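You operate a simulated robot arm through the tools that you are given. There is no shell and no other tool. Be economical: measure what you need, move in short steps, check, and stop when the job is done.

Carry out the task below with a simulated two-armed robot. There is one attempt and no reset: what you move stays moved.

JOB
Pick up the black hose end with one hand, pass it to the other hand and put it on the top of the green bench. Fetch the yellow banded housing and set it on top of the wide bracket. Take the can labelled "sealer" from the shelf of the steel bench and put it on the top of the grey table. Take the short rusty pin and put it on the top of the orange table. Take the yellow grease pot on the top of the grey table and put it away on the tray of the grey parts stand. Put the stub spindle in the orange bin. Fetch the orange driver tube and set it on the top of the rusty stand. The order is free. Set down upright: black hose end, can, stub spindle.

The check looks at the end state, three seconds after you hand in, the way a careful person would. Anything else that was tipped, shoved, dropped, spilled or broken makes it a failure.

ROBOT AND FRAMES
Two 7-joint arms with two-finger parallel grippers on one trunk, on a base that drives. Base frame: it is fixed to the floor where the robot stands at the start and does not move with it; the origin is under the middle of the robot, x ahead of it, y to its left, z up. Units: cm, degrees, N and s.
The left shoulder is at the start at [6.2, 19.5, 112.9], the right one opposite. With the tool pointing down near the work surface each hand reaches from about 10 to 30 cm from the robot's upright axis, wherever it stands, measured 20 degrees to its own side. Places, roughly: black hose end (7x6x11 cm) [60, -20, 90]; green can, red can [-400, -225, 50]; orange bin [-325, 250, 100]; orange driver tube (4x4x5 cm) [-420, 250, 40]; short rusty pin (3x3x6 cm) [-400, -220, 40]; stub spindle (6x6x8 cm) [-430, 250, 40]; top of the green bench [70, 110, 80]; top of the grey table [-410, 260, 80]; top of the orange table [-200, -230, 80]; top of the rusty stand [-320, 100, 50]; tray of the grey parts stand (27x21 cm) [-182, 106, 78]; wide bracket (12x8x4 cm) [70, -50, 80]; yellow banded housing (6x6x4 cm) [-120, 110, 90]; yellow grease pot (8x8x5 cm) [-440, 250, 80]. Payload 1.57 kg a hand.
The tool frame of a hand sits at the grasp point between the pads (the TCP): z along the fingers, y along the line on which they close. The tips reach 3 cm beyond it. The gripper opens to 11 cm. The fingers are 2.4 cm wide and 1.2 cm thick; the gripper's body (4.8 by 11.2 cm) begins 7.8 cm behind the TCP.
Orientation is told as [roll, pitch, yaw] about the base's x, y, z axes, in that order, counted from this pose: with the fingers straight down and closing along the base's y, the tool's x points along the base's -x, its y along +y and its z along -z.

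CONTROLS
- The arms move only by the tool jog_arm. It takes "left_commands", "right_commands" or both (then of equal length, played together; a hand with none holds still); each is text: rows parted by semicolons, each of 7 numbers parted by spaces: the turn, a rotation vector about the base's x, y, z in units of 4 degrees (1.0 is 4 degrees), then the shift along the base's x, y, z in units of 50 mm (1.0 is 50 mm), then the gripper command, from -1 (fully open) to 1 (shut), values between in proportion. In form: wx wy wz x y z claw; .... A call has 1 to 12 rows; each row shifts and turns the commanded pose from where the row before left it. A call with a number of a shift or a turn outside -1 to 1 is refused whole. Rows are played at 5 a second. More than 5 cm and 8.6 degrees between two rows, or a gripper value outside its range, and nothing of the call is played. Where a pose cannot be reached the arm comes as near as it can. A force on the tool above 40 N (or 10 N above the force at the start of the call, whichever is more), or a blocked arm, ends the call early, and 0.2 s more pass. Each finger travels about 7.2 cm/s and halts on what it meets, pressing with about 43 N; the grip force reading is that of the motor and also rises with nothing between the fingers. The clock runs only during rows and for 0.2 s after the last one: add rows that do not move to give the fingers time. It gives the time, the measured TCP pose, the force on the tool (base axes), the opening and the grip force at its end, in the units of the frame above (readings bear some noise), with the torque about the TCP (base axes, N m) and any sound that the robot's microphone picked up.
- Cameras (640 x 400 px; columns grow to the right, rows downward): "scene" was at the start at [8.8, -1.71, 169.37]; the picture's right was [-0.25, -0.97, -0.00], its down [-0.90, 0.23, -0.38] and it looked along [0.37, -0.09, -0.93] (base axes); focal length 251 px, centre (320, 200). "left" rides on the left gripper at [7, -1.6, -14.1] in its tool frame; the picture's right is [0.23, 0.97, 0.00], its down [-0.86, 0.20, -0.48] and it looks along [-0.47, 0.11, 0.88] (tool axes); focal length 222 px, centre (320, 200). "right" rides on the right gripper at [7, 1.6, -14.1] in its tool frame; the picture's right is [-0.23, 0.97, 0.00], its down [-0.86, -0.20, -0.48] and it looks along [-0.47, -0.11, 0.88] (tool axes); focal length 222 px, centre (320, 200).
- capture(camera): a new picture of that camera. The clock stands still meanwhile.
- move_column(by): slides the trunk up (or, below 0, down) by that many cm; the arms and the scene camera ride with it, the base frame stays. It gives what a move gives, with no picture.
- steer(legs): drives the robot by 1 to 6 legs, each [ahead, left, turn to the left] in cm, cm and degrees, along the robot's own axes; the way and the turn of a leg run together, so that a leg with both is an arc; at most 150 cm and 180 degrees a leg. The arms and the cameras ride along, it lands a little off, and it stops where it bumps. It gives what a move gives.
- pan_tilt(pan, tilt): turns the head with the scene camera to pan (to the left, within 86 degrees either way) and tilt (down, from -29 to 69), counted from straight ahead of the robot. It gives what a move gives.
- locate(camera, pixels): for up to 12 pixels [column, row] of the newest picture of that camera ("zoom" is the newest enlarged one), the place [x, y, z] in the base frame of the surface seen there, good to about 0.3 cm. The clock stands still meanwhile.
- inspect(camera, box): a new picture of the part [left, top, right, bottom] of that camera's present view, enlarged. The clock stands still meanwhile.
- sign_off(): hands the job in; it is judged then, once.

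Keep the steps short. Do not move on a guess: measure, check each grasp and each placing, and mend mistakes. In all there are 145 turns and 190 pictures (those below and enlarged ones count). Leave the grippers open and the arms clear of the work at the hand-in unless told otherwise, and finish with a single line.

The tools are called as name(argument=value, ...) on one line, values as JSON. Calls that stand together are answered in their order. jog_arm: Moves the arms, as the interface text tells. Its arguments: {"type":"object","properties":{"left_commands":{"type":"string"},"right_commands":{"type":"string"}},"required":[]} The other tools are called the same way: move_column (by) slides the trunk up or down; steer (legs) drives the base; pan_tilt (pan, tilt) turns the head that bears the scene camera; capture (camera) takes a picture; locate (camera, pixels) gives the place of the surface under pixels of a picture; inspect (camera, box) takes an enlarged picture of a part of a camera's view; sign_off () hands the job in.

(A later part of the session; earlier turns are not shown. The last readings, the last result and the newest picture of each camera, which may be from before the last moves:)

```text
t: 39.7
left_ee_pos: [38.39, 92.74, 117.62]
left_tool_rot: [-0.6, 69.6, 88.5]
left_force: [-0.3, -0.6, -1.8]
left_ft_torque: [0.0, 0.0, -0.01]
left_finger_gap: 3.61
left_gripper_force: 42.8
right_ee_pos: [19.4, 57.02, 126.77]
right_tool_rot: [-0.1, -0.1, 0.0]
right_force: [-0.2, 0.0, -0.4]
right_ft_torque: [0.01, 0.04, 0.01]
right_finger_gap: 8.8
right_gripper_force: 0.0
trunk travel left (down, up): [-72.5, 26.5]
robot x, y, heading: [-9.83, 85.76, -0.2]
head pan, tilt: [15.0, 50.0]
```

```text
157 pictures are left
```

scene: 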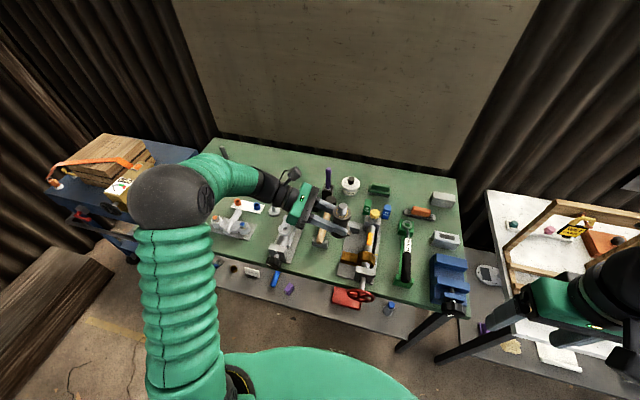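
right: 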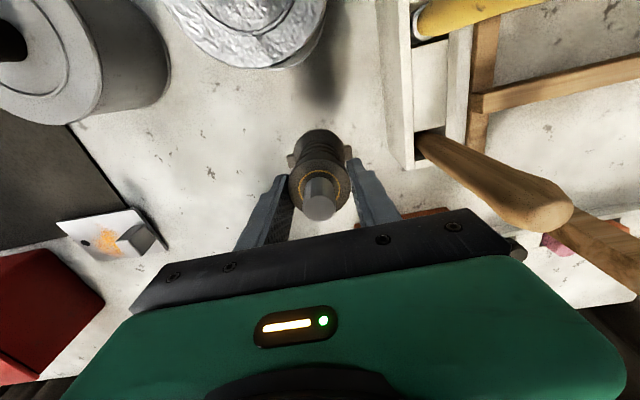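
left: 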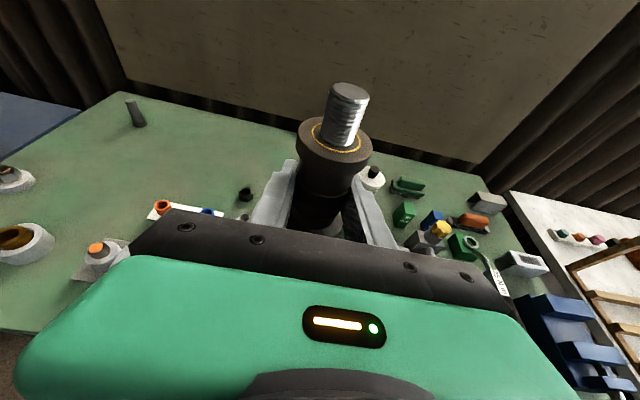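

Unwound. I yaw the hand 30° toward the bench, then turn the robot 30° left and shift right 19 cm so the hand points at 60° into the bench.

jog_arm(left_commands="0 0 0.97 0 0 0 1; 0 0 0.97 0 0 0 1; 0 0 0.97 0 0 0 1; 0 0 0.97 0 0 0 1; 0 0 0.97 0 0 0 1; 0 0 0.97 0 0 0 1; 0.08 0.08 0.97 0 0 0 1; 0.08 0.08 0.97 0 0 0 1; 0 0 0 0 0 0 1")

steer(legs=[[0, 0, 30], [0, -19, 0]])

capture(camera="scene")

```text
t: 41.7
left_ee_pos: [38.37, 92.54, 117.77]
left_tool_rot: [0.1, 68.7, 120.3]
left_force: [-1.0, -0.4, -0.7]
left_ft_torque: [0.0, 0.01, 0.01]
left_finger_gap: 3.6
left_gripper_force: 42.5
right_ee_pos: [19.32, 57.12, 126.75]
right_tool_rot: [0.0, 0.0, 0.0]
right_force: [-0.4, -0.6, -0.3]
right_ft_torque: [-0.01, 0.0, 0.0]
right_finger_gap: 8.8
right_gripper_force: 0.0
trunk travel left (down, up): [-72.5, 26.5]
robot x, y, heading: [-9.91, 85.63, 0.0]
head pan, tilt: [15.0, 50.0]
```

```text
t: 44.7
left_ee_pos: [37.24, 100.61, 117.81]
left_tool_rot: [0.5, 68.9, 150.7]
left_force: [0.3, -0.3, -2.4]
left_ft_torque: [0.01, 0.0, 0.0]
left_finger_gap: 3.6
left_gripper_force: 42.9
right_ee_pos: [38.71, 60.17, 126.76]
right_tool_rot: [-0.3, 0.0, 30.1]
right_force: [0.5, 0.1, 0.1]
right_ft_torque: [-0.03, 0.03, -0.01]
right_finger_gap: 8.81
right_gripper_force: 0.1
trunk travel left (down, up): [-72.5, 26.5]
robot x, y, heading: [-0.89, 69.25, 30.3]
head pan, tilt: [15.0, 50.0]
```

```text
156 pictures are left
```

scene: 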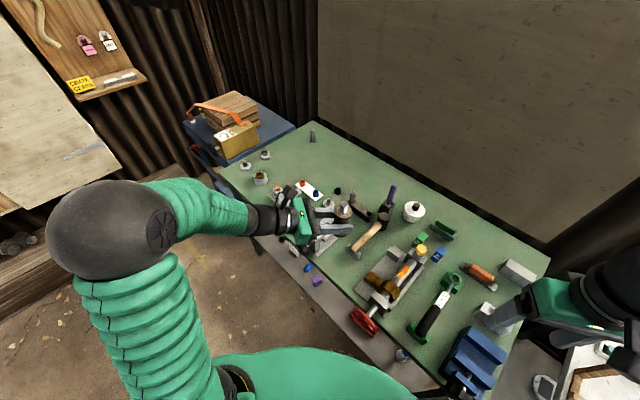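

Good pose. I fix a 1.2° tilt, move over [40.5,98.5] and descend to about 5 cm above the bench.

jog_arm(left_commands="-0.147 -0.26 0 0.3 -0.2 0 1; 0 0 0 0.36 -0.22 0 1; 0 0 0 0 0 -1 1; 0 0 0 0 0 -1 1; 0 0 0 0 0 -1 1; 0 0 0 0 0 -1 1; 0 0 0 0 0 -0.6 1; 0 0 0 0 0 0 1")

inspect(camera="scene", box=[240, 180, 440, 305])

inspect(camera="left", box=[160, 50, 480, 250])

```text
t: 46.5
left_ee_pos: [40.75, 97.81, 94.71]
left_tool_rot: [-0.2, 69.9, 150.1]
left_force: [0.1, 0.8, -0.9]
left_ft_torque: [0.0, 0.01, -0.01]
left_finger_gap: 3.62
left_gripper_force: 43.3
right_ee_pos: [38.9, 59.39, 126.69]
right_tool_rot: [0.1, 0.1, 30.1]
right_force: [-0.6, 0.1, 0.1]
right_ft_torque: [0.01, 0.01, 0.0]
right_finger_gap: 8.79
right_gripper_force: 0.0
trunk travel left (down, up): [-72.5, 26.5]
robot x, y, heading: [-0.75, 69.07, 30.3]
head pan, tilt: [15.0, 50.0]
```

```text
3.20 times, centred on (340, 242) of scene
```

zoom: 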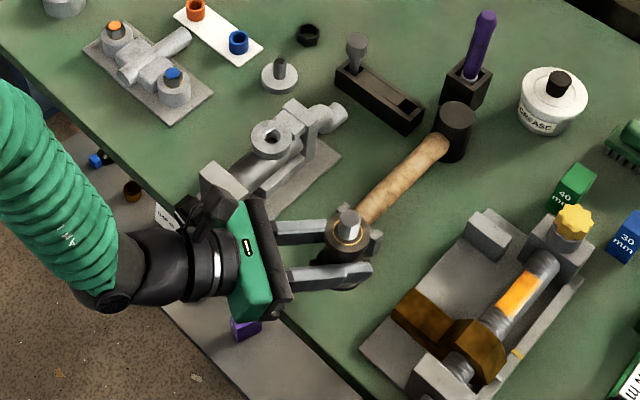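

```text
2.00 times, centred on (320, 150) of left
```

zoom: 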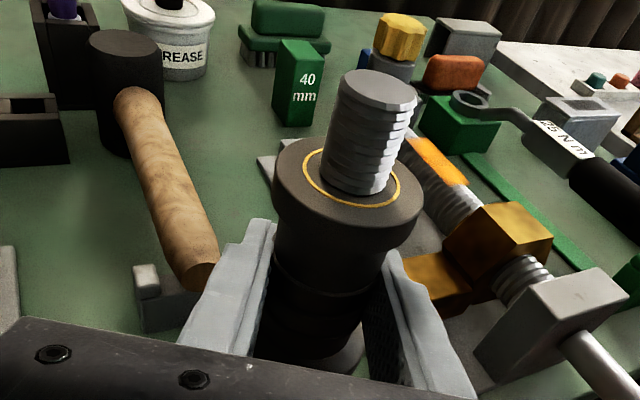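

Clearances look right; I shift 1 cm toward the vise and half a cm back, then lower to just above the bench.

jog_arm(left_commands="0 0 0 -0.1 -0.2 0 1; 0 0 0 0 0 -0.5 1; 0 0 0 0 0 -0.5 1; 0 0 0 0 0 -0.05 1; 0 0 0 0 0 0 1")

inspect(camera="scene", box=[280, 190, 400, 265])

```text
t: 47.7
left_ee_pos: [40.23, 96.54, 89.63]
left_tool_rot: [-0.2, 69.9, 150.2]
left_force: [-0.3, -0.2, -1.3]
left_ft_torque: [-0.01, 0.04, 0.02]
left_finger_gap: 3.6
left_gripper_force: 42.9
right_ee_pos: [39.04, 59.4, 126.68]
right_tool_rot: [0.1, 0.0, 30.1]
right_force: [0.8, -0.4, -0.3]
right_ft_torque: [-0.03, -0.02, 0.01]
right_finger_gap: 8.8
right_gripper_force: 0.1
trunk travel left (down, up): [-72.5, 26.5]
robot x, y, heading: [-0.43, 68.91, 30.0]
head pan, tilt: [15.0, 50.0]
```

```text
5.33 times, centred on (340, 228) of scene
```

zoom: 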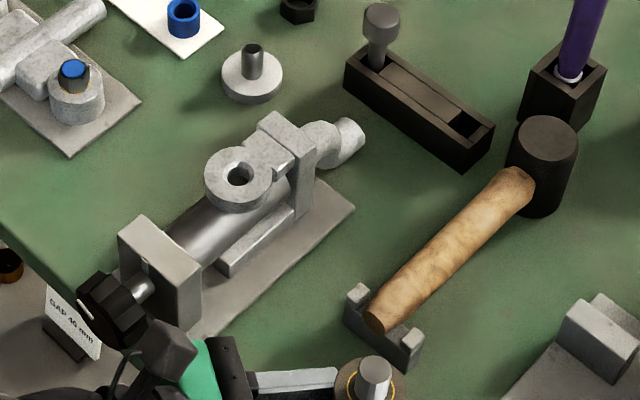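

Still clear. I lower in 2 mm steps until contact.

jog_arm(left_commands="0 0 0 0 0 -0.1 1; 0 0 0 0 0 -0.06 1; 0 0 0 0 0 -0.04 1; 0 0 0 0 0 -0.03 1; 0 0 0 0 0 -0.03 1; 0 0 0 0 0 0 1")

inspect(camera="scene", box=[290, 210, 410, 285])

```text
t: 48.8
left_ee_pos: [40.54, 96.63, 88.95]
left_tool_rot: [-1.0, 71.0, 149.5]
left_force: [-8.4, 1.1, 21.0]
left_ft_torque: [-0.01, 0.76, -0.07]
left_finger_gap: 3.6
left_gripper_force: 43.0
right_ee_pos: [38.68, 59.43, 126.75]
right_tool_rot: [-0.1, -0.1, 30.1]
right_force: [0.3, 1.3, 0.6]
right_ft_torque: [0.02, 0.02, 0.01]
right_finger_gap: 8.79
right_gripper_force: 0.2
trunk travel left (down, up): [-72.5, 26.5]
robot x, y, heading: [-0.68, 69.69, 30.2]
head pan, tilt: [15.0, 50.0]
stopped in row 5 (left hand): the force on the tool passed its limit at 41 N (the readings are from after the stop); the commanded pose is now the measured one
```

```text
5.33 times, centred on (350, 248) of scene
```

zoom: 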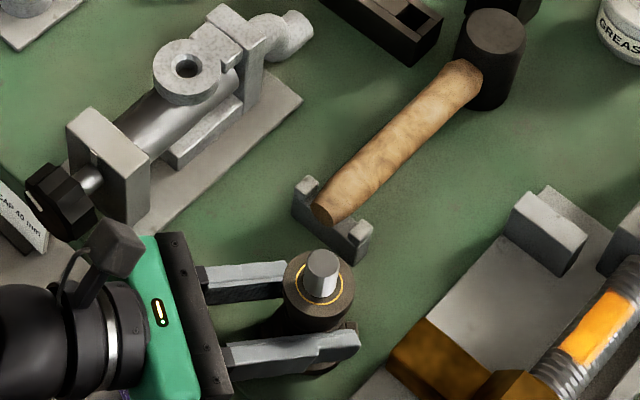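

Contact felt (bench reached). I relieve slightly, open to ~7 cm and look.

jog_arm(left_commands="0 0 0 0 0 0.02 1; 0 0 0 0 0 0 0.25; 0 0 0 0 0 0 0.1; 0 0 0 0 0 0 -0.1; 0 0 0 0 0 0 -0.25; 0 0 0 0 0 0 -0.25")

inspect(camera="scene", box=[290, 210, 410, 285])

```text
t: 50.2
left_ee_pos: [40.58, 96.75, 88.78]
left_tool_rot: [-0.8, 70.6, 149.6]
left_force: [1.0, -0.2, -0.3]
left_ft_torque: [0.02, 0.03, 0.01]
left_finger_gap: 6.87
left_gripper_force: 0.0
right_ee_pos: [38.95, 59.4, 126.74]
right_tool_rot: [0.0, 0.0, 30.0]
right_force: [0.6, -0.1, 0.2]
right_ft_torque: [-0.03, -0.01, 0.0]
right_finger_gap: 8.81
right_gripper_force: 0.0
trunk travel left (down, up): [-72.5, 26.5]
robot x, y, heading: [-0.72, 69.21, 30.1]
head pan, tilt: [15.0, 50.0]
```

```text
5.33 times, centred on (350, 248) of scene
```

zoom: 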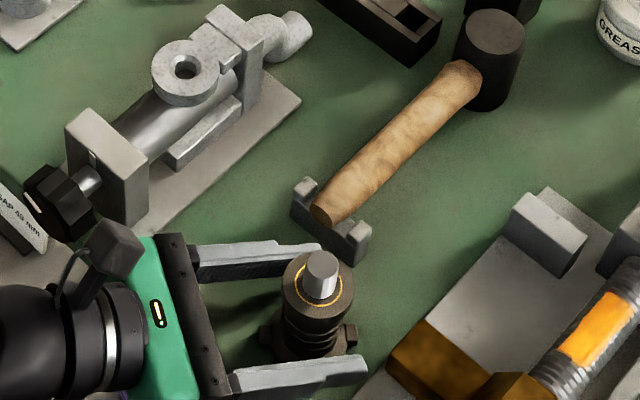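

It stands upright. I withdraw the left hand backwards along its fingers, then up.

jog_arm(left_commands="0 0 0 -0.35 0.2 0 -0.25; 0 0 0 -0.6 0.35 0 -0.25; 0 0 0 -0.7 0.4 0 -0.25; 0 0 0 -0.7 0.4 0.2 -0.25; 0 0 0 0 0 1 -0.25; 0 0 0 0 0 1 -0.25; 0 0 0 0 0 1 -0.25; 0 0 0 0 0 1 -0.25; 0 0 0 0 0 1 -0.25; 0 0 0 0 0 0.8 -0.25")

inspect(camera="scene", box=[260, 190, 420, 290])

```text
t: 52.4
left_ee_pos: [28.95, 103.13, 118.95]
left_tool_rot: [-0.8, 70.7, 149.6]
left_force: [0.4, 0.0, 0.4]
left_ft_torque: [0.02, 0.03, -0.01]
left_finger_gap: 6.85
left_gripper_force: 0.0
right_ee_pos: [39.01, 59.13, 126.71]
right_tool_rot: [0.3, -0.1, 30.1]
right_force: [0.5, -1.9, 0.0]
right_ft_torque: [0.0, -0.01, 0.01]
right_finger_gap: 8.8
right_gripper_force: 0.0
trunk travel left (down, up): [-72.5, 26.5]
robot x, y, heading: [-0.76, 69.33, 30.1]
head pan, tilt: [15.0, 50.0]
```

```text
4.00 times, centred on (340, 240) of scene
```

zoom: 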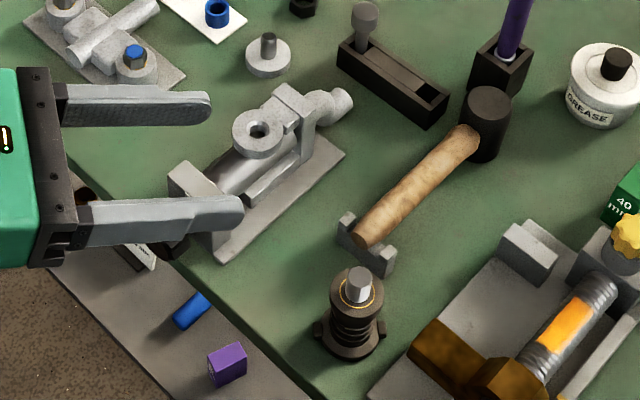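

The hose end is done. I turn the left hand back to pointing down.

jog_arm(left_commands="0.796 0 -0.983 0 0 0 -0.25; 0.796 0 -0.983 0 0 0 -0.25; 0.796 0 -0.983 0 0 0 -0.25; 0.796 0 -0.983 0 0 0 -0.25; 0.796 0 -0.983 0 0 0 -0.25; 0.796 0 -0.983 0 0 0 -0.25; 0.796 0 -0.983 0 0 0 -0.25; 0.796 0 -0.983 0 0 0 -0.25; 0.796 0 -0.983 0 0 0 -0.25; 0.796 0 -0.983 0 0 0 -0.25; 0.796 0 -0.983 0 0 0 -0.25; 0.796 0 -0.983 0 0 0 -0.25")

jog_arm(left_commands="0.796 0 -0.983 0 0 0 -1; 0.796 0 -0.983 0 0 0 -1; 0.796 0 -0.983 0 0 0 -1; 0.796 0 -0.983 0 0 0 -1; 0.796 0 -0.983 0 0 0 -1; 0.796 0 -0.983 0 0 0 -1; 0.796 0 -0.983 0 0 0 -1; 0.796 0 -0.983 0 0 0 -1; 0.796 0 -0.983 0 0 0 -1; 0.796 0 -0.983 0 0 0 -1; 0.796 0 -0.983 0 0 0 -1; 0.796 0 -0.983 0 0 0 -1")

jog_arm(left_commands="0.796 0 -0.983 0 0 0 -1; 0.796 0 -0.983 0 0 0 -1; 0 0 0 0 0 0 -1")

steer(legs=[[-41, 18, 0], [0, 0, 120]])

pan_tilt(pan=0, tilt=30)

capture(camera="scene")

```text
t: 55.0
left_ee_pos: [28.85, 103.34, 118.83]
left_tool_rot: [-26.2, 36.0, 79.1]
left_force: [-0.1, -0.1, 0.6]
left_ft_torque: [-0.04, -0.02, 0.01]
left_finger_gap: 6.87
left_gripper_force: 0.0
right_ee_pos: [39.12, 59.33, 126.71]
right_tool_rot: [0.1, 0.0, 30.1]
right_force: [0.2, 1.2, 0.8]
right_ft_torque: [-0.03, 0.01, 0.01]
right_finger_gap: 8.8
right_gripper_force: 0.0
trunk travel left (down, up): [-72.5, 26.5]
robot x, y, heading: [-0.5, 69.7, 30.2]
head pan, tilt: [15.0, 50.0]
```

```text
t: 57.6
left_ee_pos: [28.8, 103.26, 118.91]
left_tool_rot: [-5.7, 4.4, 37.7]
left_force: [0.4, 0.5, 0.1]
left_ft_torque: [-0.03, 0.01, 0.02]
left_finger_gap: 11.01
left_gripper_force: 0.1
right_ee_pos: [38.96, 59.37, 126.65]
right_tool_rot: [0.1, 0.0, 30.1]
right_force: [0.0, -1.0, 0.0]
right_ft_torque: [0.0, 0.02, 0.0]
right_finger_gap: 8.79
right_gripper_force: 0.0
trunk travel left (down, up): [-72.5, 26.5]
robot x, y, heading: [-0.62, 69.58, 30.1]
head pan, tilt: [15.0, 50.0]
```

```text
t: 58.4
left_ee_pos: [29.07, 103.4, 118.96]
left_tool_rot: [-0.5, 0.7, 30.0]
left_force: [-0.6, 0.8, -0.8]
left_ft_torque: [0.0, 0.01, 0.0]
left_finger_gap: 11.0
left_gripper_force: 0.1
right_ee_pos: [39.06, 59.38, 126.65]
right_tool_rot: [0.1, 0.0, 30.2]
right_force: [-0.3, 0.6, 0.0]
right_ft_torque: [0.0, -0.02, 0.01]
right_finger_gap: 8.79
right_gripper_force: 0.1
trunk travel left (down, up): [-72.5, 26.5]
robot x, y, heading: [-0.63, 69.43, 30.3]
head pan, tilt: [15.0, 50.0]
```

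```text
t: 66.0
left_ee_pos: [-88.36, 76.43, 118.76]
left_tool_rot: [-0.6, 0.7, 146.0]
left_force: [0.0, -0.8, -0.1]
left_ft_torque: [0.01, 0.02, 0.0]
left_finger_gap: 11.04
left_gripper_force: 0.0
right_ee_pos: [-53.32, 104.79, 126.71]
right_tool_rot: [0.2, -0.1, 146.0]
right_force: [-0.4, 0.8, -0.5]
right_ft_torque: [0.01, 0.02, -0.01]
right_finger_gap: 8.78
right_gripper_force: 0.0
trunk travel left (down, up): [-72.5, 26.5]
robot x, y, heading: [-45.09, 64.34, 146.1]
head pan, tilt: [15.0, 50.0]
```

```text
t: 66.8
left_ee_pos: [-88.39, 76.42, 118.78]
left_tool_rot: [-0.5, 0.7, 145.9]
left_force: [0.1, -0.9, -0.2]
left_ft_torque: [-0.01, -0.01, 0.01]
left_finger_gap: 10.98
left_gripper_force: 0.0
right_ee_pos: [-53.18, 104.68, 126.63]
right_tool_rot: [0.1, -0.1, 146.1]
right_force: [-1.1, -0.1, 0.2]
right_ft_torque: [-0.01, 0.02, 0.01]
right_finger_gap: 8.78
right_gripper_force: 0.1
trunk travel left (down, up): [-72.5, 26.5]
robot x, y, heading: [-45.22, 64.59, 146.2]
head pan, tilt: [0.0, 30.0]
```

```text
149 pictures are left
```

scene: 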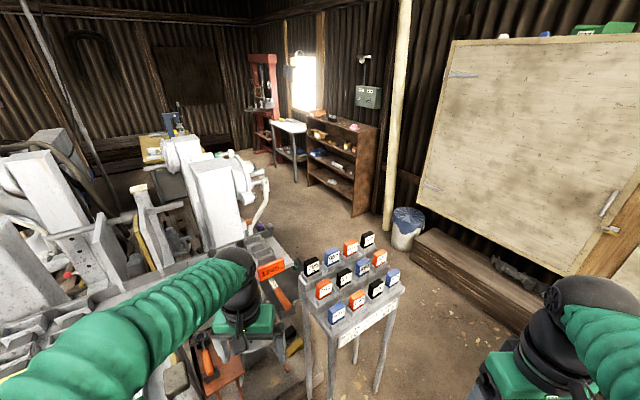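

I see the grey stand with numbered blocks (355,290) and a large machine at left under my left arm. I locate several points and enlarge.

locate(camera="scene", pixels=[[350, 275], [338, 320], [395, 285], [290, 265], [210, 360], [175, 375], [270, 245], [280, 290], [345, 345], [130, 290], [405, 225], [240, 380]])

inspect(camera="scene", box=[130, 200, 450, 400])

```text
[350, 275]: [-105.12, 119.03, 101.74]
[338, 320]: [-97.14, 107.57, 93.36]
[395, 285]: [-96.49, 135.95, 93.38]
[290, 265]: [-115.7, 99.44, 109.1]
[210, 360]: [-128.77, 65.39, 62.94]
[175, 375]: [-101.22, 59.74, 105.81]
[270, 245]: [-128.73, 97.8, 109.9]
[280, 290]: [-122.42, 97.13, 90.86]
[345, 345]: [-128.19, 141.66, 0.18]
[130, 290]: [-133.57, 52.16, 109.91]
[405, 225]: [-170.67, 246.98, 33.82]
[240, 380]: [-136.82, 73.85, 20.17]
```

```text
2.00 times, centred on (290, 300) of scene
```

zoom: 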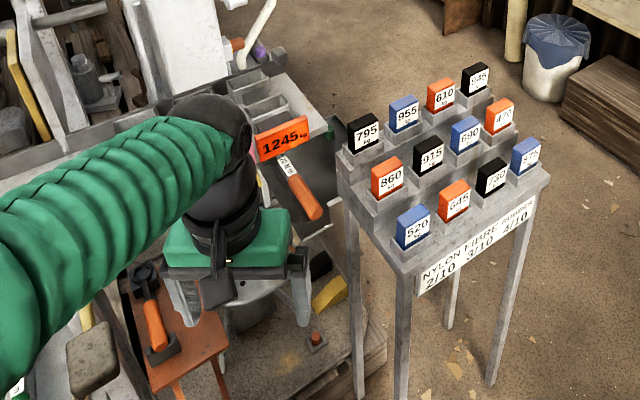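

The left arm hides the area at [-120,110]. I drive to about [-45,135] and face the stand from the other side.

steer(legs=[[39, -58, 0], [0, 0, 55]])

pan_tilt(pan=0, tilt=40)

capture(camera="scene")

```text
t: 73.1
left_ee_pos: [-78.71, 106.52, 118.89]
left_tool_rot: [-0.5, 0.7, -158.5]
left_force: [-0.3, 0.3, -0.1]
left_ft_torque: [0.0, 0.0, 0.0]
left_finger_gap: 10.99
left_gripper_force: 0.0
right_ee_pos: [-82.3, 151.51, 126.56]
right_tool_rot: [0.1, -0.1, -158.4]
right_force: [0.0, -0.2, -0.1]
right_ft_torque: [0.01, 0.02, 0.0]
right_finger_gap: 8.79
right_gripper_force: 0.0
trunk travel left (down, up): [-72.5, 26.5]
robot x, y, heading: [-44.35, 135.42, -158.7]
head pan, tilt: [0.0, 30.0]
```

```text
t: 73.9
left_ee_pos: [-78.64, 106.45, 118.9]
left_tool_rot: [-0.6, 0.7, -158.5]
left_force: [0.9, 0.4, 0.1]
left_ft_torque: [0.01, 0.03, -0.02]
left_finger_gap: 11.03
left_gripper_force: 0.0
right_ee_pos: [-82.28, 151.52, 126.66]
right_tool_rot: [0.0, -0.1, -158.4]
right_force: [0.6, 0.7, 0.1]
right_ft_torque: [-0.01, 0.02, -0.01]
right_finger_gap: 8.8
right_gripper_force: 0.1
trunk travel left (down, up): [-72.5, 26.5]
robot x, y, heading: [-44.13, 135.84, -158.6]
head pan, tilt: [0.0, 40.0]
```

```text
147 pictures are left
```

scene: 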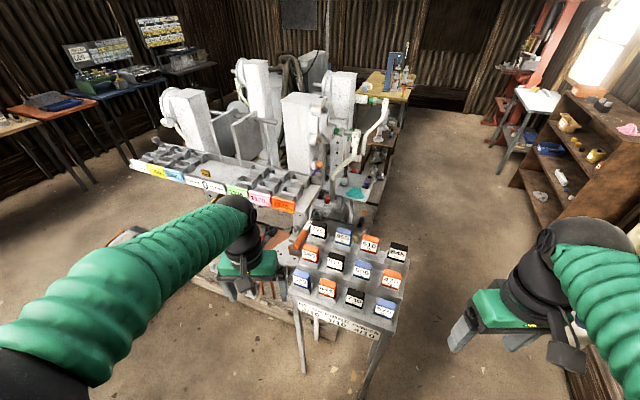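

I enlarge the region around the stand and the machine's end.

inspect(camera="scene", box=[220, 150, 440, 290])

locate(camera="zoom", pixels=[[330, 210], [300, 150], [400, 110], [440, 60], [240, 240], [380, 180], [265, 90]])

```text
2.86 times, centred on (330, 220) of scene
```

zoom: 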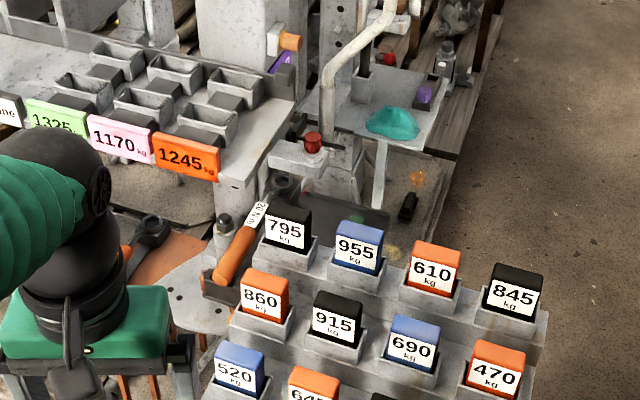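

```text
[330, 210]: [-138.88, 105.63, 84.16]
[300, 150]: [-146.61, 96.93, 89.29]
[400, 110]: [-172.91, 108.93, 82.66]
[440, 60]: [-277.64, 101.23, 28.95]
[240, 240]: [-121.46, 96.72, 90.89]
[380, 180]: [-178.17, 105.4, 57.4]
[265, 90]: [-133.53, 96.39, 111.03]
```

The spot [-120,110,90] is hidden behind the top tier of the numbered stand. I raise the trunk 26 cm to see over it.

move_column(by=26)

inspect(camera="scene", box=[220, 190, 440, 330])

```text
t: 76.5
left_ee_pos: [-78.77, 106.49, 144.94]
left_tool_rot: [-0.6, 0.7, -158.4]
left_force: [0.5, -0.1, 0.9]
left_ft_torque: [-0.05, 0.02, -0.03]
left_finger_gap: 11.0
left_gripper_force: 0.0
right_ee_pos: [-82.18, 151.41, 152.65]
right_tool_rot: [0.1, 0.0, -158.4]
right_force: [-0.2, 0.1, 0.2]
right_ft_torque: [0.02, -0.01, -0.01]
right_finger_gap: 8.8
right_gripper_force: 0.0
trunk travel left (down, up): [-98.5, 0.5]
robot x, y, heading: [-44.28, 135.14, -158.4]
head pan, tilt: [0.0, 40.0]
```

```text
2.86 times, centred on (330, 260) of scene
```

zoom: 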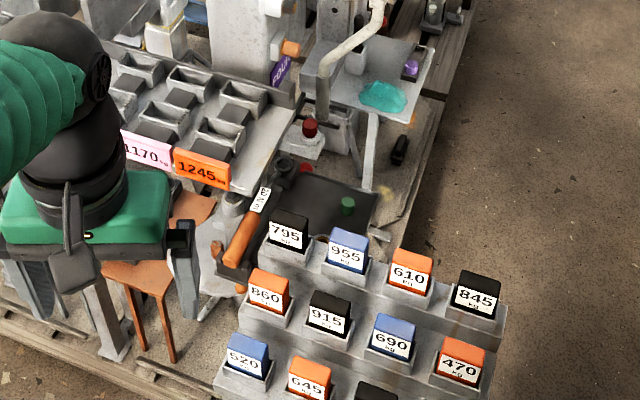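

I use the left hand's camera, which hangs high and looks forward-down at that spot.

capture(camera="left")

```text
144 pictures are left
```

left: 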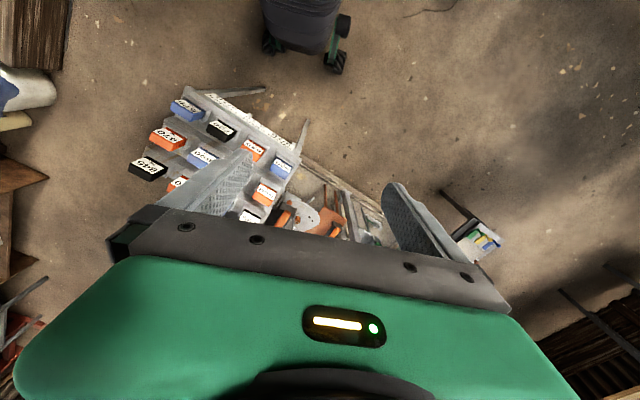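

The spot is just hidden by the gripper. I move a little closer and reach the left hand out over it at this height.

steer(legs=[[8, -10, 0]])

jog_arm(left_commands="0 0 0 -0.9 -0.3 0 -1; 0 0 0 -0.9 -0.3 0 -1; 0 0 0 -0.9 -0.3 0 -1; 0 0 0 -0.9 -0.3 0 -1; 0 0 0 0 0 0 -1")

capture(camera="left")

capture(camera="scene")

```text
t: 77.8
left_ee_pos: [-87.57, 109.94, 144.88]
left_tool_rot: [-1.8, 0.2, -158.2]
left_force: [0.3, 0.0, 0.3]
left_ft_torque: [0.05, 0.08, 0.01]
left_finger_gap: 11.0
left_gripper_force: 0.1
right_ee_pos: [-91.03, 154.78, 153.53]
right_tool_rot: [-1.3, -0.7, -158.1]
right_force: [0.8, -0.1, 0.3]
right_ft_torque: [-0.03, 0.03, 0.05]
right_finger_gap: 8.79
right_gripper_force: 0.0
trunk travel left (down, up): [-98.5, 0.5]
robot x, y, heading: [-55.18, 141.55, -158.5]
head pan, tilt: [0.0, 40.0]
```

```text
t: 79.0
left_ee_pos: [-107.43, 104.63, 144.35]
left_tool_rot: [-1.1, 1.0, -158.2]
left_force: [-0.3, -0.1, -0.5]
left_ft_torque: [0.0, -0.02, -0.03]
left_finger_gap: 10.99
left_gripper_force: 0.0
right_ee_pos: [-92.93, 155.86, 153.03]
right_tool_rot: [-0.6, -0.2, -158.1]
right_force: [0.1, 0.3, -0.4]
right_ft_torque: [0.06, 0.0, 0.02]
right_finger_gap: 8.81
right_gripper_force: 0.1
trunk travel left (down, up): [-98.5, 0.5]
robot x, y, heading: [-55.3, 141.69, -158.3]
head pan, tilt: [0.0, 40.0]
```

```text
143 pictures are left
```

left: 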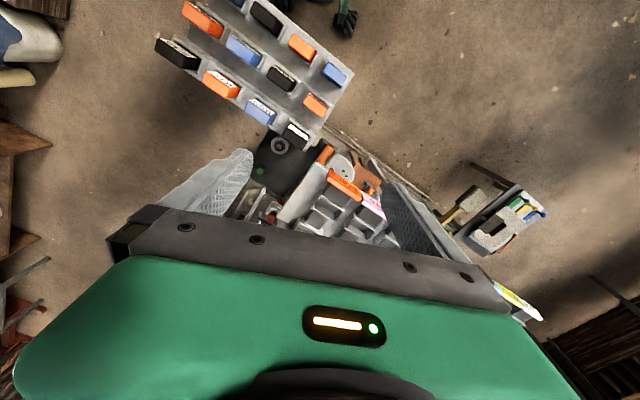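

```text
142 pictures are left
```

scene: 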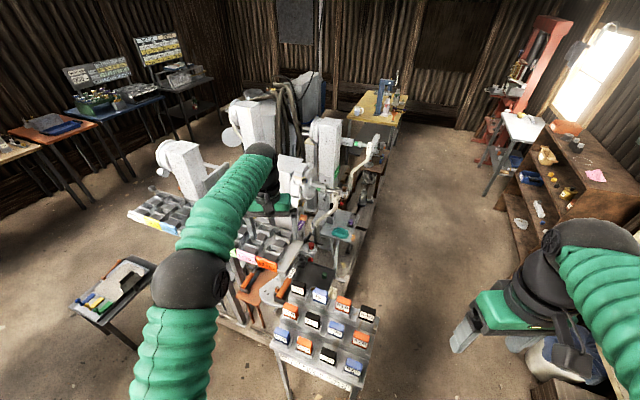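

I see a dark tray with a round metal thing at (280,147). I enlarge and measure.

inspect(camera="left", box=[220, 110, 380, 210])

locate(camera="zoom", pixels=[[237, 142], [220, 170], [170, 230], [260, 190], [160, 130], [330, 150], [310, 170], [400, 170]])

```text
4.00 times, centred on (300, 160) of left
```

zoom: 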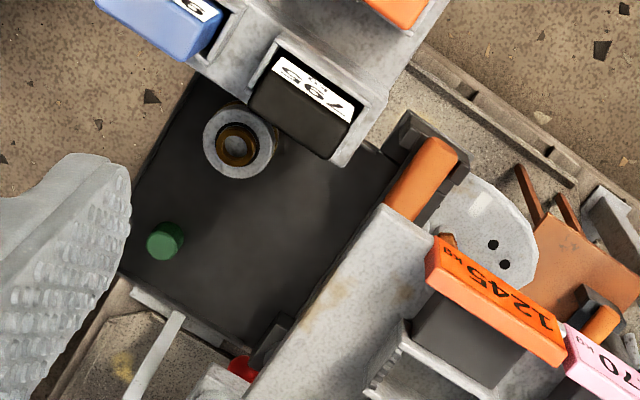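

```text
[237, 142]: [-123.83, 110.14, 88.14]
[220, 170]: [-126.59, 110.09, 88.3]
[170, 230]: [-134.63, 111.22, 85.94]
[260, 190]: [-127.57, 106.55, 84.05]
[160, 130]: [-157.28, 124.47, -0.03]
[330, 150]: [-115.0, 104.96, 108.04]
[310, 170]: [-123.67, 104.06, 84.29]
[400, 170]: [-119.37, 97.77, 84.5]
```

The housing is at about [-123.8,110.2], top 88.3, on a tray at 84.2, close behind the stand's top tier. I measure the tier's back edge.

locate(camera="zoom", pixels=[[203, 64], [240, 98], [255, 108], [340, 162], [372, 120], [190, 48], [252, 84], [325, 152], [275, 138], [205, 150], [237, 108], [240, 175]])

inspect(camera="left", box=[250, 125, 310, 163])

```text
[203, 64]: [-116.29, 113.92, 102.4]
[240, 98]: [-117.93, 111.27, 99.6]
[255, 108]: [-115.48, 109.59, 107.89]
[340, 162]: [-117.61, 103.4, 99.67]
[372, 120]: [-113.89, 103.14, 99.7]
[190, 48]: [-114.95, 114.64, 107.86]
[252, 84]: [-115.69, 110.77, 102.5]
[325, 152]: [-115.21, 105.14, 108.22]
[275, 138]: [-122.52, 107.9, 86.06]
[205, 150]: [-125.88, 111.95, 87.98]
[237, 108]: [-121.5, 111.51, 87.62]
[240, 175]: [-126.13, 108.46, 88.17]
```

```text
10.53 times, centred on (280, 144) of left
```

zoom: 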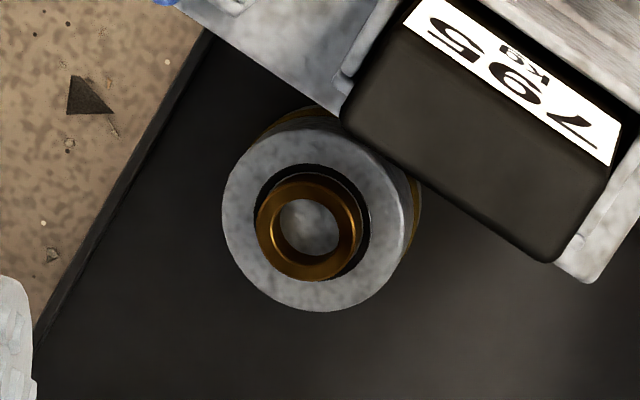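

The tier's back edge is at x≈-117.9, 6 cm from the housing axis. A hand facing -x would knock its camera into block 795, so I will come from the aisle on the far side with the left hand's camera away from the stand. First retract, lower the trunk, and view the aisle on the right.

jog_arm(left_commands="0 0 0 0.9 0.3 0 -1; 0 0 0 0.9 0.3 0 -1; 0 0 0 0.9 0.3 0 -1; 0 0 0 0.9 0.3 0 -1; 0 0 0 0.9 0.3 0 -1; 0 0 0 0 0 0 -1")

pan_tilt(pan=-45, tilt=40)

capture(camera="scene")

```text
t: 80.4
left_ee_pos: [-85.35, 114.99, 144.69]
left_tool_rot: [-0.3, 0.7, -158.2]
left_force: [-0.7, -0.1, -0.1]
left_ft_torque: [-0.02, 0.01, 0.02]
left_finger_gap: 10.98
left_gripper_force: 0.0
right_ee_pos: [-93.25, 158.19, 152.68]
right_tool_rot: [0.2, -0.4, -158.2]
right_force: [0.4, 0.5, -0.7]
right_ft_torque: [0.0, 0.0, 0.01]
right_finger_gap: 8.77
right_gripper_force: 0.0
trunk travel left (down, up): [-98.5, 0.5]
robot x, y, heading: [-55.26, 141.69, -158.4]
head pan, tilt: [0.0, 40.0]
```

```text
t: 81.5
left_ee_pos: [-85.02, 113.69, 144.5]
left_tool_rot: [-0.8, 0.8, -158.2]
left_force: [-0.2, -0.8, -0.5]
left_ft_torque: [0.02, -0.02, 0.0]
left_finger_gap: 10.97
left_gripper_force: 0.1
right_ee_pos: [-93.01, 156.78, 152.81]
right_tool_rot: [-0.3, -0.3, -158.0]
right_force: [0.1, -0.2, 0.2]
right_ft_torque: [0.0, 0.02, -0.02]
right_finger_gap: 8.8
right_gripper_force: 0.0
trunk travel left (down, up): [-98.5, 0.5]
robot x, y, heading: [-55.18, 141.71, -158.4]
head pan, tilt: [-45.0, 40.0]
```

```text
139 pictures are left
```

scene: 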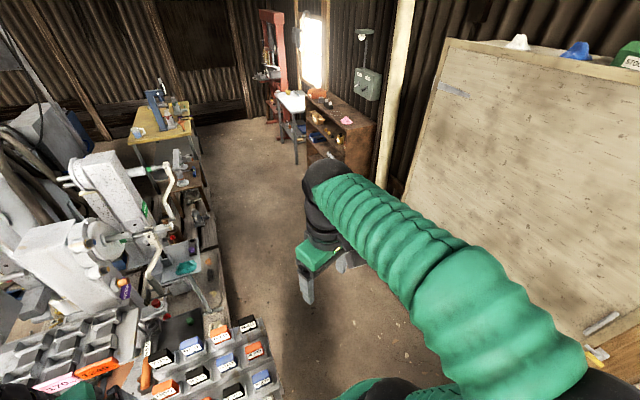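

I measure the aisle's limits: the machine's skid on the left, the shelf and board on the right.

locate(camera="scene", pixels=[[228, 300], [215, 220], [200, 175], [300, 320], [330, 330], [400, 340], [335, 160], [370, 170], [280, 370], [290, 160], [180, 270], [285, 270]])

```text
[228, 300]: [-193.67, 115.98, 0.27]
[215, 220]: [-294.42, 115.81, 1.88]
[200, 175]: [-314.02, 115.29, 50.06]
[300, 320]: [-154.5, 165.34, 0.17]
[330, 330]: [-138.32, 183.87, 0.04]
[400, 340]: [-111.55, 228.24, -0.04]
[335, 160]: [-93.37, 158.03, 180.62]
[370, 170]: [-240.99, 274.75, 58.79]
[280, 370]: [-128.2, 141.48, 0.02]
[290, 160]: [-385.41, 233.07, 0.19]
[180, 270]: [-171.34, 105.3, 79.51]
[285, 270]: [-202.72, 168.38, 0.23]
```

The aisle is wide (skid edge y≈116, floor free to y≈228). I lower the trunk, drive around the stand, and turn to heading about -60.

move_column(by=-26)

steer(legs=[[-8.2, -34.4, 0], [83.5, -41.7, 0], [0, 0, 98.4]])

pan_tilt(pan=10, tilt=45)

capture(camera="scene")

```text
t: 84.2
left_ee_pos: [-85.01, 114.08, 118.56]
left_tool_rot: [-0.8, 0.7, -158.2]
left_force: [0.2, 1.2, 0.2]
left_ft_torque: [-0.03, -0.02, 0.01]
left_finger_gap: 11.0
left_gripper_force: 0.0
right_ee_pos: [-93.01, 157.12, 126.78]
right_tool_rot: [-0.1, -0.3, -158.1]
right_force: [0.6, 0.3, 0.1]
right_ft_torque: [-0.01, 0.0, -0.03]
right_finger_gap: 8.79
right_gripper_force: 0.2
trunk travel left (down, up): [-72.5, 26.5]
robot x, y, heading: [-55.26, 141.67, -158.6]
head pan, tilt: [-45.0, 40.0]
```

```text
t: 95.1
left_ee_pos: [-121.58, 158.1, 118.59]
left_tool_rot: [-0.6, 0.6, -60.2]
left_force: [-0.4, 0.1, 0.9]
left_ft_torque: [0.02, -0.03, 0.0]
left_finger_gap: 10.97
left_gripper_force: 0.1
right_ee_pos: [-163.16, 144.37, 126.96]
right_tool_rot: [-0.2, -0.3, -60.2]
right_force: [-0.3, 0.8, -0.9]
right_ft_torque: [-0.01, -0.03, 0.0]
right_finger_gap: 8.81
right_gripper_force: 0.0
trunk travel left (down, up): [-72.5, 26.5]
robot x, y, heading: [-153.28, 183.66, -60.6]
head pan, tilt: [-45.0, 40.0]
```

```text
t: 96.3
left_ee_pos: [-121.5, 158.25, 118.51]
left_tool_rot: [-0.6, 0.7, -60.1]
left_force: [-0.2, 0.0, -0.2]
left_ft_torque: [0.02, 0.06, -0.03]
left_finger_gap: 11.0
left_gripper_force: 0.0
right_ee_pos: [-163.18, 144.4, 126.82]
right_tool_rot: [-0.2, -0.2, -60.2]
right_force: [0.1, -0.3, -0.5]
right_ft_torque: [-0.01, -0.01, 0.03]
right_finger_gap: 8.8
right_gripper_force: 0.1
trunk travel left (down, up): [-72.5, 26.5]
robot x, y, heading: [-153.3, 183.64, -60.3]
head pan, tilt: [10.0, 45.0]
```

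```text
138 pictures are left
```

scene: 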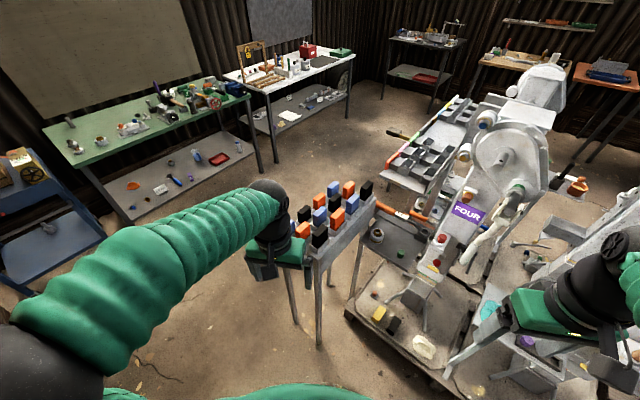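

The housing is visible at (377,235). I check heights of the machine parts near where the right hand will pass.

locate(camera="scene", pixels=[[377, 232], [380, 243], [436, 240], [436, 265], [488, 310], [470, 212], [525, 235], [470, 258], [550, 280], [640, 200], [560, 225], [585, 230]])

inspect(camera="scene", box=[340, 190, 500, 290])

```text
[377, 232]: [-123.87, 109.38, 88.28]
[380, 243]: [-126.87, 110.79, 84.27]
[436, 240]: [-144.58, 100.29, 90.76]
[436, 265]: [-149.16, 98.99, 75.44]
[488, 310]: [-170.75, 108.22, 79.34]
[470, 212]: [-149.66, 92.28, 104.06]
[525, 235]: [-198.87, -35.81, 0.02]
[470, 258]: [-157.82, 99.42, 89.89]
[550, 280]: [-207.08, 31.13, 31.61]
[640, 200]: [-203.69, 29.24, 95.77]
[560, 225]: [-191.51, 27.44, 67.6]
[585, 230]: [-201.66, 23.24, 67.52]
```

```text
4.00 times, centred on (420, 240) of scene
```

zoom: 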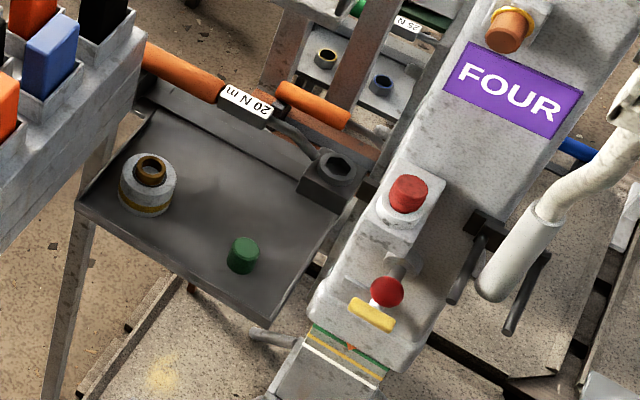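

Clear. I yaw the left hand +60° (camera toward -x), then drive the robot 32 cm toward -y.

jog_arm(left_commands="-0.076 -0.217 0 0 0 0 -0.6; 0 0 1 0 0 0 -0.6; 0 0 1 0 0 0 -0.6; 0 0 1 0 0 0 -0.6; 0 0 1 0 0 0 -0.6; 0 0 1 0 0 0 -0.6; 0 0 1 0 0 0 -0.6; 0 0 1 0 0 0 -0.6; 0 0 1 0 0 0 -0.6; 0 0 1 0 0 0 -0.6; 0 0 1 0 0 0 -0.6; 0 0 1 0 0 0 -0.6")

jog_arm(left_commands="0 0 1 0 0 0 -0.6; 0 0 1 0 0 0 -0.6; 0 0 1 0 0 0 -0.6; 0 0 1 0 0 0 -0.6; 0 0 0 0 0 0 -0.6")

steer(legs=[[27.8, -16, 0]])

capture(camera="left")

capture(camera="scene")

```text
t: 98.9
left_ee_pos: [-121.46, 158.17, 118.49]
left_tool_rot: [-0.2, 0.0, -16.1]
left_force: [-0.2, -1.1, -0.2]
left_ft_torque: [-0.02, -0.04, 0.02]
left_finger_gap: 8.79
left_gripper_force: 0.2
right_ee_pos: [-163.08, 144.52, 126.89]
right_tool_rot: [-0.1, -0.3, -60.2]
right_force: [-0.4, -0.2, 0.5]
right_ft_torque: [-0.01, 0.03, 0.0]
right_finger_gap: 8.79
right_gripper_force: 0.1
trunk travel left (down, up): [-72.5, 26.5]
robot x, y, heading: [-153.06, 183.61, -60.5]
head pan, tilt: [10.0, 45.0]
```

```text
t: 100.1
left_ee_pos: [-121.47, 158.16, 118.58]
left_tool_rot: [-0.1, 0.0, -0.2]
left_force: [0.3, -0.6, 0.8]
left_ft_torque: [0.0, 0.02, 0.0]
left_finger_gap: 8.77
left_gripper_force: 0.1
right_ee_pos: [-163.14, 144.45, 126.83]
right_tool_rot: [-0.1, -0.3, -60.2]
right_force: [0.7, -0.4, -1.0]
right_ft_torque: [0.03, -0.02, 0.02]
right_finger_gap: 8.78
right_gripper_force: 0.1
trunk travel left (down, up): [-72.5, 26.5]
robot x, y, heading: [-153.0, 183.65, -60.5]
head pan, tilt: [10.0, 45.0]
```

```text
t: 102.2
left_ee_pos: [-121.49, 127.59, 118.59]
left_tool_rot: [-0.4, 0.2, 0.0]
left_force: [1.1, -0.3, -1.0]
left_ft_torque: [-0.05, 0.04, 0.01]
left_finger_gap: 8.82
left_gripper_force: 0.0
right_ee_pos: [-162.83, 113.59, 127.11]
right_tool_rot: [-0.6, -0.4, -60.0]
right_force: [0.4, 0.1, -0.1]
right_ft_torque: [0.0, 0.03, -0.04]
right_finger_gap: 8.81
right_gripper_force: 0.1
trunk travel left (down, up): [-72.5, 26.5]
robot x, y, heading: [-153.73, 152.52, -60.2]
head pan, tilt: [10.0, 45.0]
```

```text
136 pictures are left
```

left: 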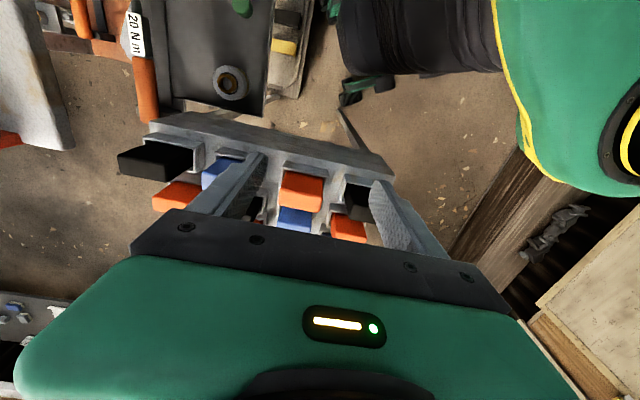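

```text
135 pictures are left
```

scene: 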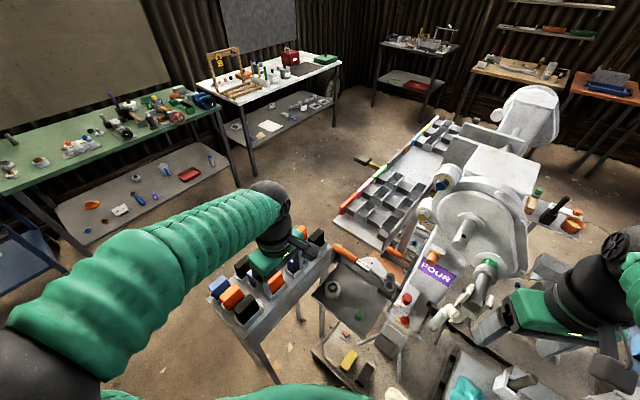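

The housing shows at (230,84) in the left picture. I measure it from here.

locate(camera="left", pixels=[[231, 73], [231, 99], [218, 86], [245, 86], [230, 84], [150, 120], [243, 125], [290, 135]])

```text
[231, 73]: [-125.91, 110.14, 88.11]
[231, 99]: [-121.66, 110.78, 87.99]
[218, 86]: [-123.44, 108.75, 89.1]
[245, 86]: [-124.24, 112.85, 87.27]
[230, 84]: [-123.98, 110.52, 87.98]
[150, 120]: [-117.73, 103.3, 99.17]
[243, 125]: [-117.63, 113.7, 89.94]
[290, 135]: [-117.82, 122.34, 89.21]
```

Centre [-124,110.6]. I move above it and descend to z≈96, then check.

jog_arm(left_commands="0.1 -0.05 0 -0.14 -0.85 0 -0.6; 0 0 0 -0.14 -0.85 0 -0.6; 0 0 0 -0.14 -0.85 0 -0.6; 0 0 0 -0.14 -0.85 0 -0.6; 0 0 0 0 0 -0.9 -0.6; 0 0 0 0 0 -0.9 -0.6; 0 0 0 0 0 -0.9 -0.6; 0 0 0 0 0 -0.9 -0.6; 0 0 0 0 0 -0.9 -0.6; 0 0 0 0 0 0 -0.6")

capture(camera="left")

inspect(camera="scene", box=[230, 180, 430, 305])

```text
t: 104.4
left_ee_pos: [-124.82, 110.12, 96.12]
left_tool_rot: [0.3, -0.2, 0.0]
left_force: [0.0, -0.1, 0.0]
left_ft_torque: [0.01, 0.01, 0.02]
left_finger_gap: 8.81
left_gripper_force: 0.1
right_ee_pos: [-163.54, 113.07, 126.85]
right_tool_rot: [-0.1, -0.2, -60.0]
right_force: [0.5, -0.1, 1.2]
right_ft_torque: [0.02, -0.01, 0.01]
right_finger_gap: 8.79
right_gripper_force: 0.2
trunk travel left (down, up): [-72.5, 26.5]
robot x, y, heading: [-153.64, 152.24, -60.0]
head pan, tilt: [10.0, 45.0]
```

```text
134 pictures are left
```

left: 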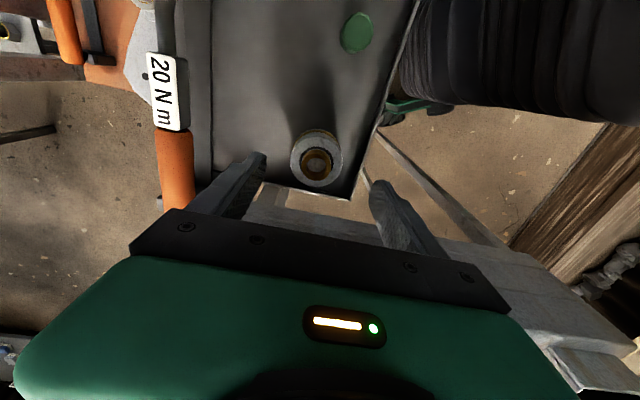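

```text
3.20 times, centred on (330, 242) of scene
```

zoom: 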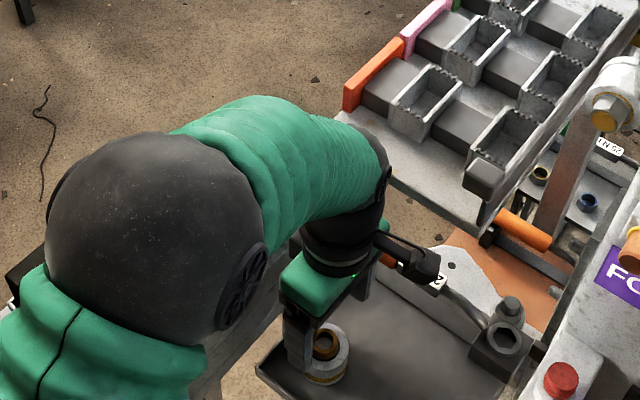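

The fingers straddle it. I adjust by half a centimetre and descend so the tips stay just above the tray, then close.

jog_arm(left_commands="0 0 0 0.1 0.08 -0.6 -0.6; 0 0 0 0 0 -0.7 -0.6; 0 0 0 0 0 -0.34 -0.6; 0 0 0 0 0 0 -0.6")

capture(camera="left")

```text
t: 105.4
left_ee_pos: [-124.11, 110.68, 88.01]
left_tool_rot: [0.1, -0.4, -0.1]
left_force: [1.6, -0.1, 9.7]
left_ft_torque: [0.41, 0.08, -0.03]
left_finger_gap: 8.77
left_gripper_force: 0.1
right_ee_pos: [-163.55, 113.24, 126.92]
right_tool_rot: [-0.2, -0.3, -59.9]
right_force: [0.4, 0.0, 0.6]
right_ft_torque: [-0.03, 0.02, 0.01]
right_finger_gap: 8.78
right_gripper_force: 0.0
trunk travel left (down, up): [-72.5, 26.5]
robot x, y, heading: [-153.72, 152.14, -60.2]
head pan, tilt: [10.0, 45.0]
```

```text
132 pictures are left
```

left: 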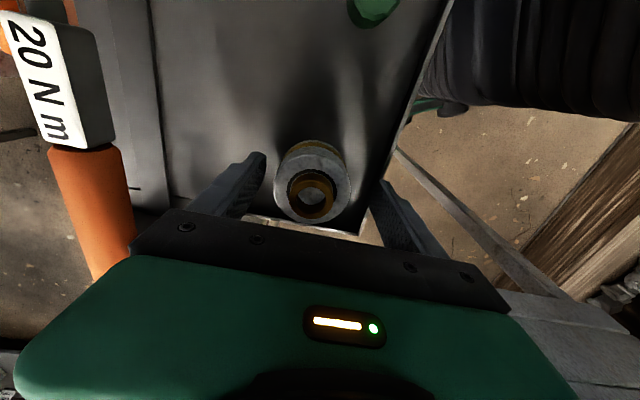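

The +y finger tip touches the tray's rim (≈10 N). I rise 0.7 cm and close there; the grip still covers the upper 2.5 cm.

jog_arm(left_commands="0 0 0 0 0 0.13 -0.6; 0 0 0 0 0 0 -0.3; 0 0 0 0 0 0 0; 0 0 0 0 0 0 1; 0 0 0 0 0 0 1; 0 0 0 0 0 0 1; 0 0 0 0 0 0 1")

capture(camera="left")

```text
t: 107.0
left_ee_pos: [-124.25, 110.38, 88.49]
left_tool_rot: [0.3, -0.2, -0.1]
left_force: [-0.4, -2.1, 2.3]
left_ft_torque: [-0.3, 0.14, 0.05]
left_finger_gap: 5.42
left_gripper_force: 42.8
right_ee_pos: [-163.55, 113.04, 126.74]
right_tool_rot: [-0.1, -0.3, -60.1]
right_force: [0.1, -0.4, -0.3]
right_ft_torque: [0.03, 0.04, -0.03]
right_finger_gap: 8.8
right_gripper_force: 0.0
trunk travel left (down, up): [-72.5, 26.5]
robot x, y, heading: [-153.65, 152.51, -60.1]
head pan, tilt: [10.0, 45.0]
```

```text
131 pictures are left
```

left: 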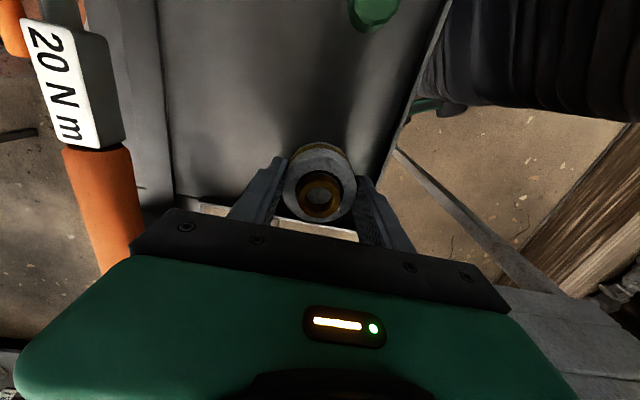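

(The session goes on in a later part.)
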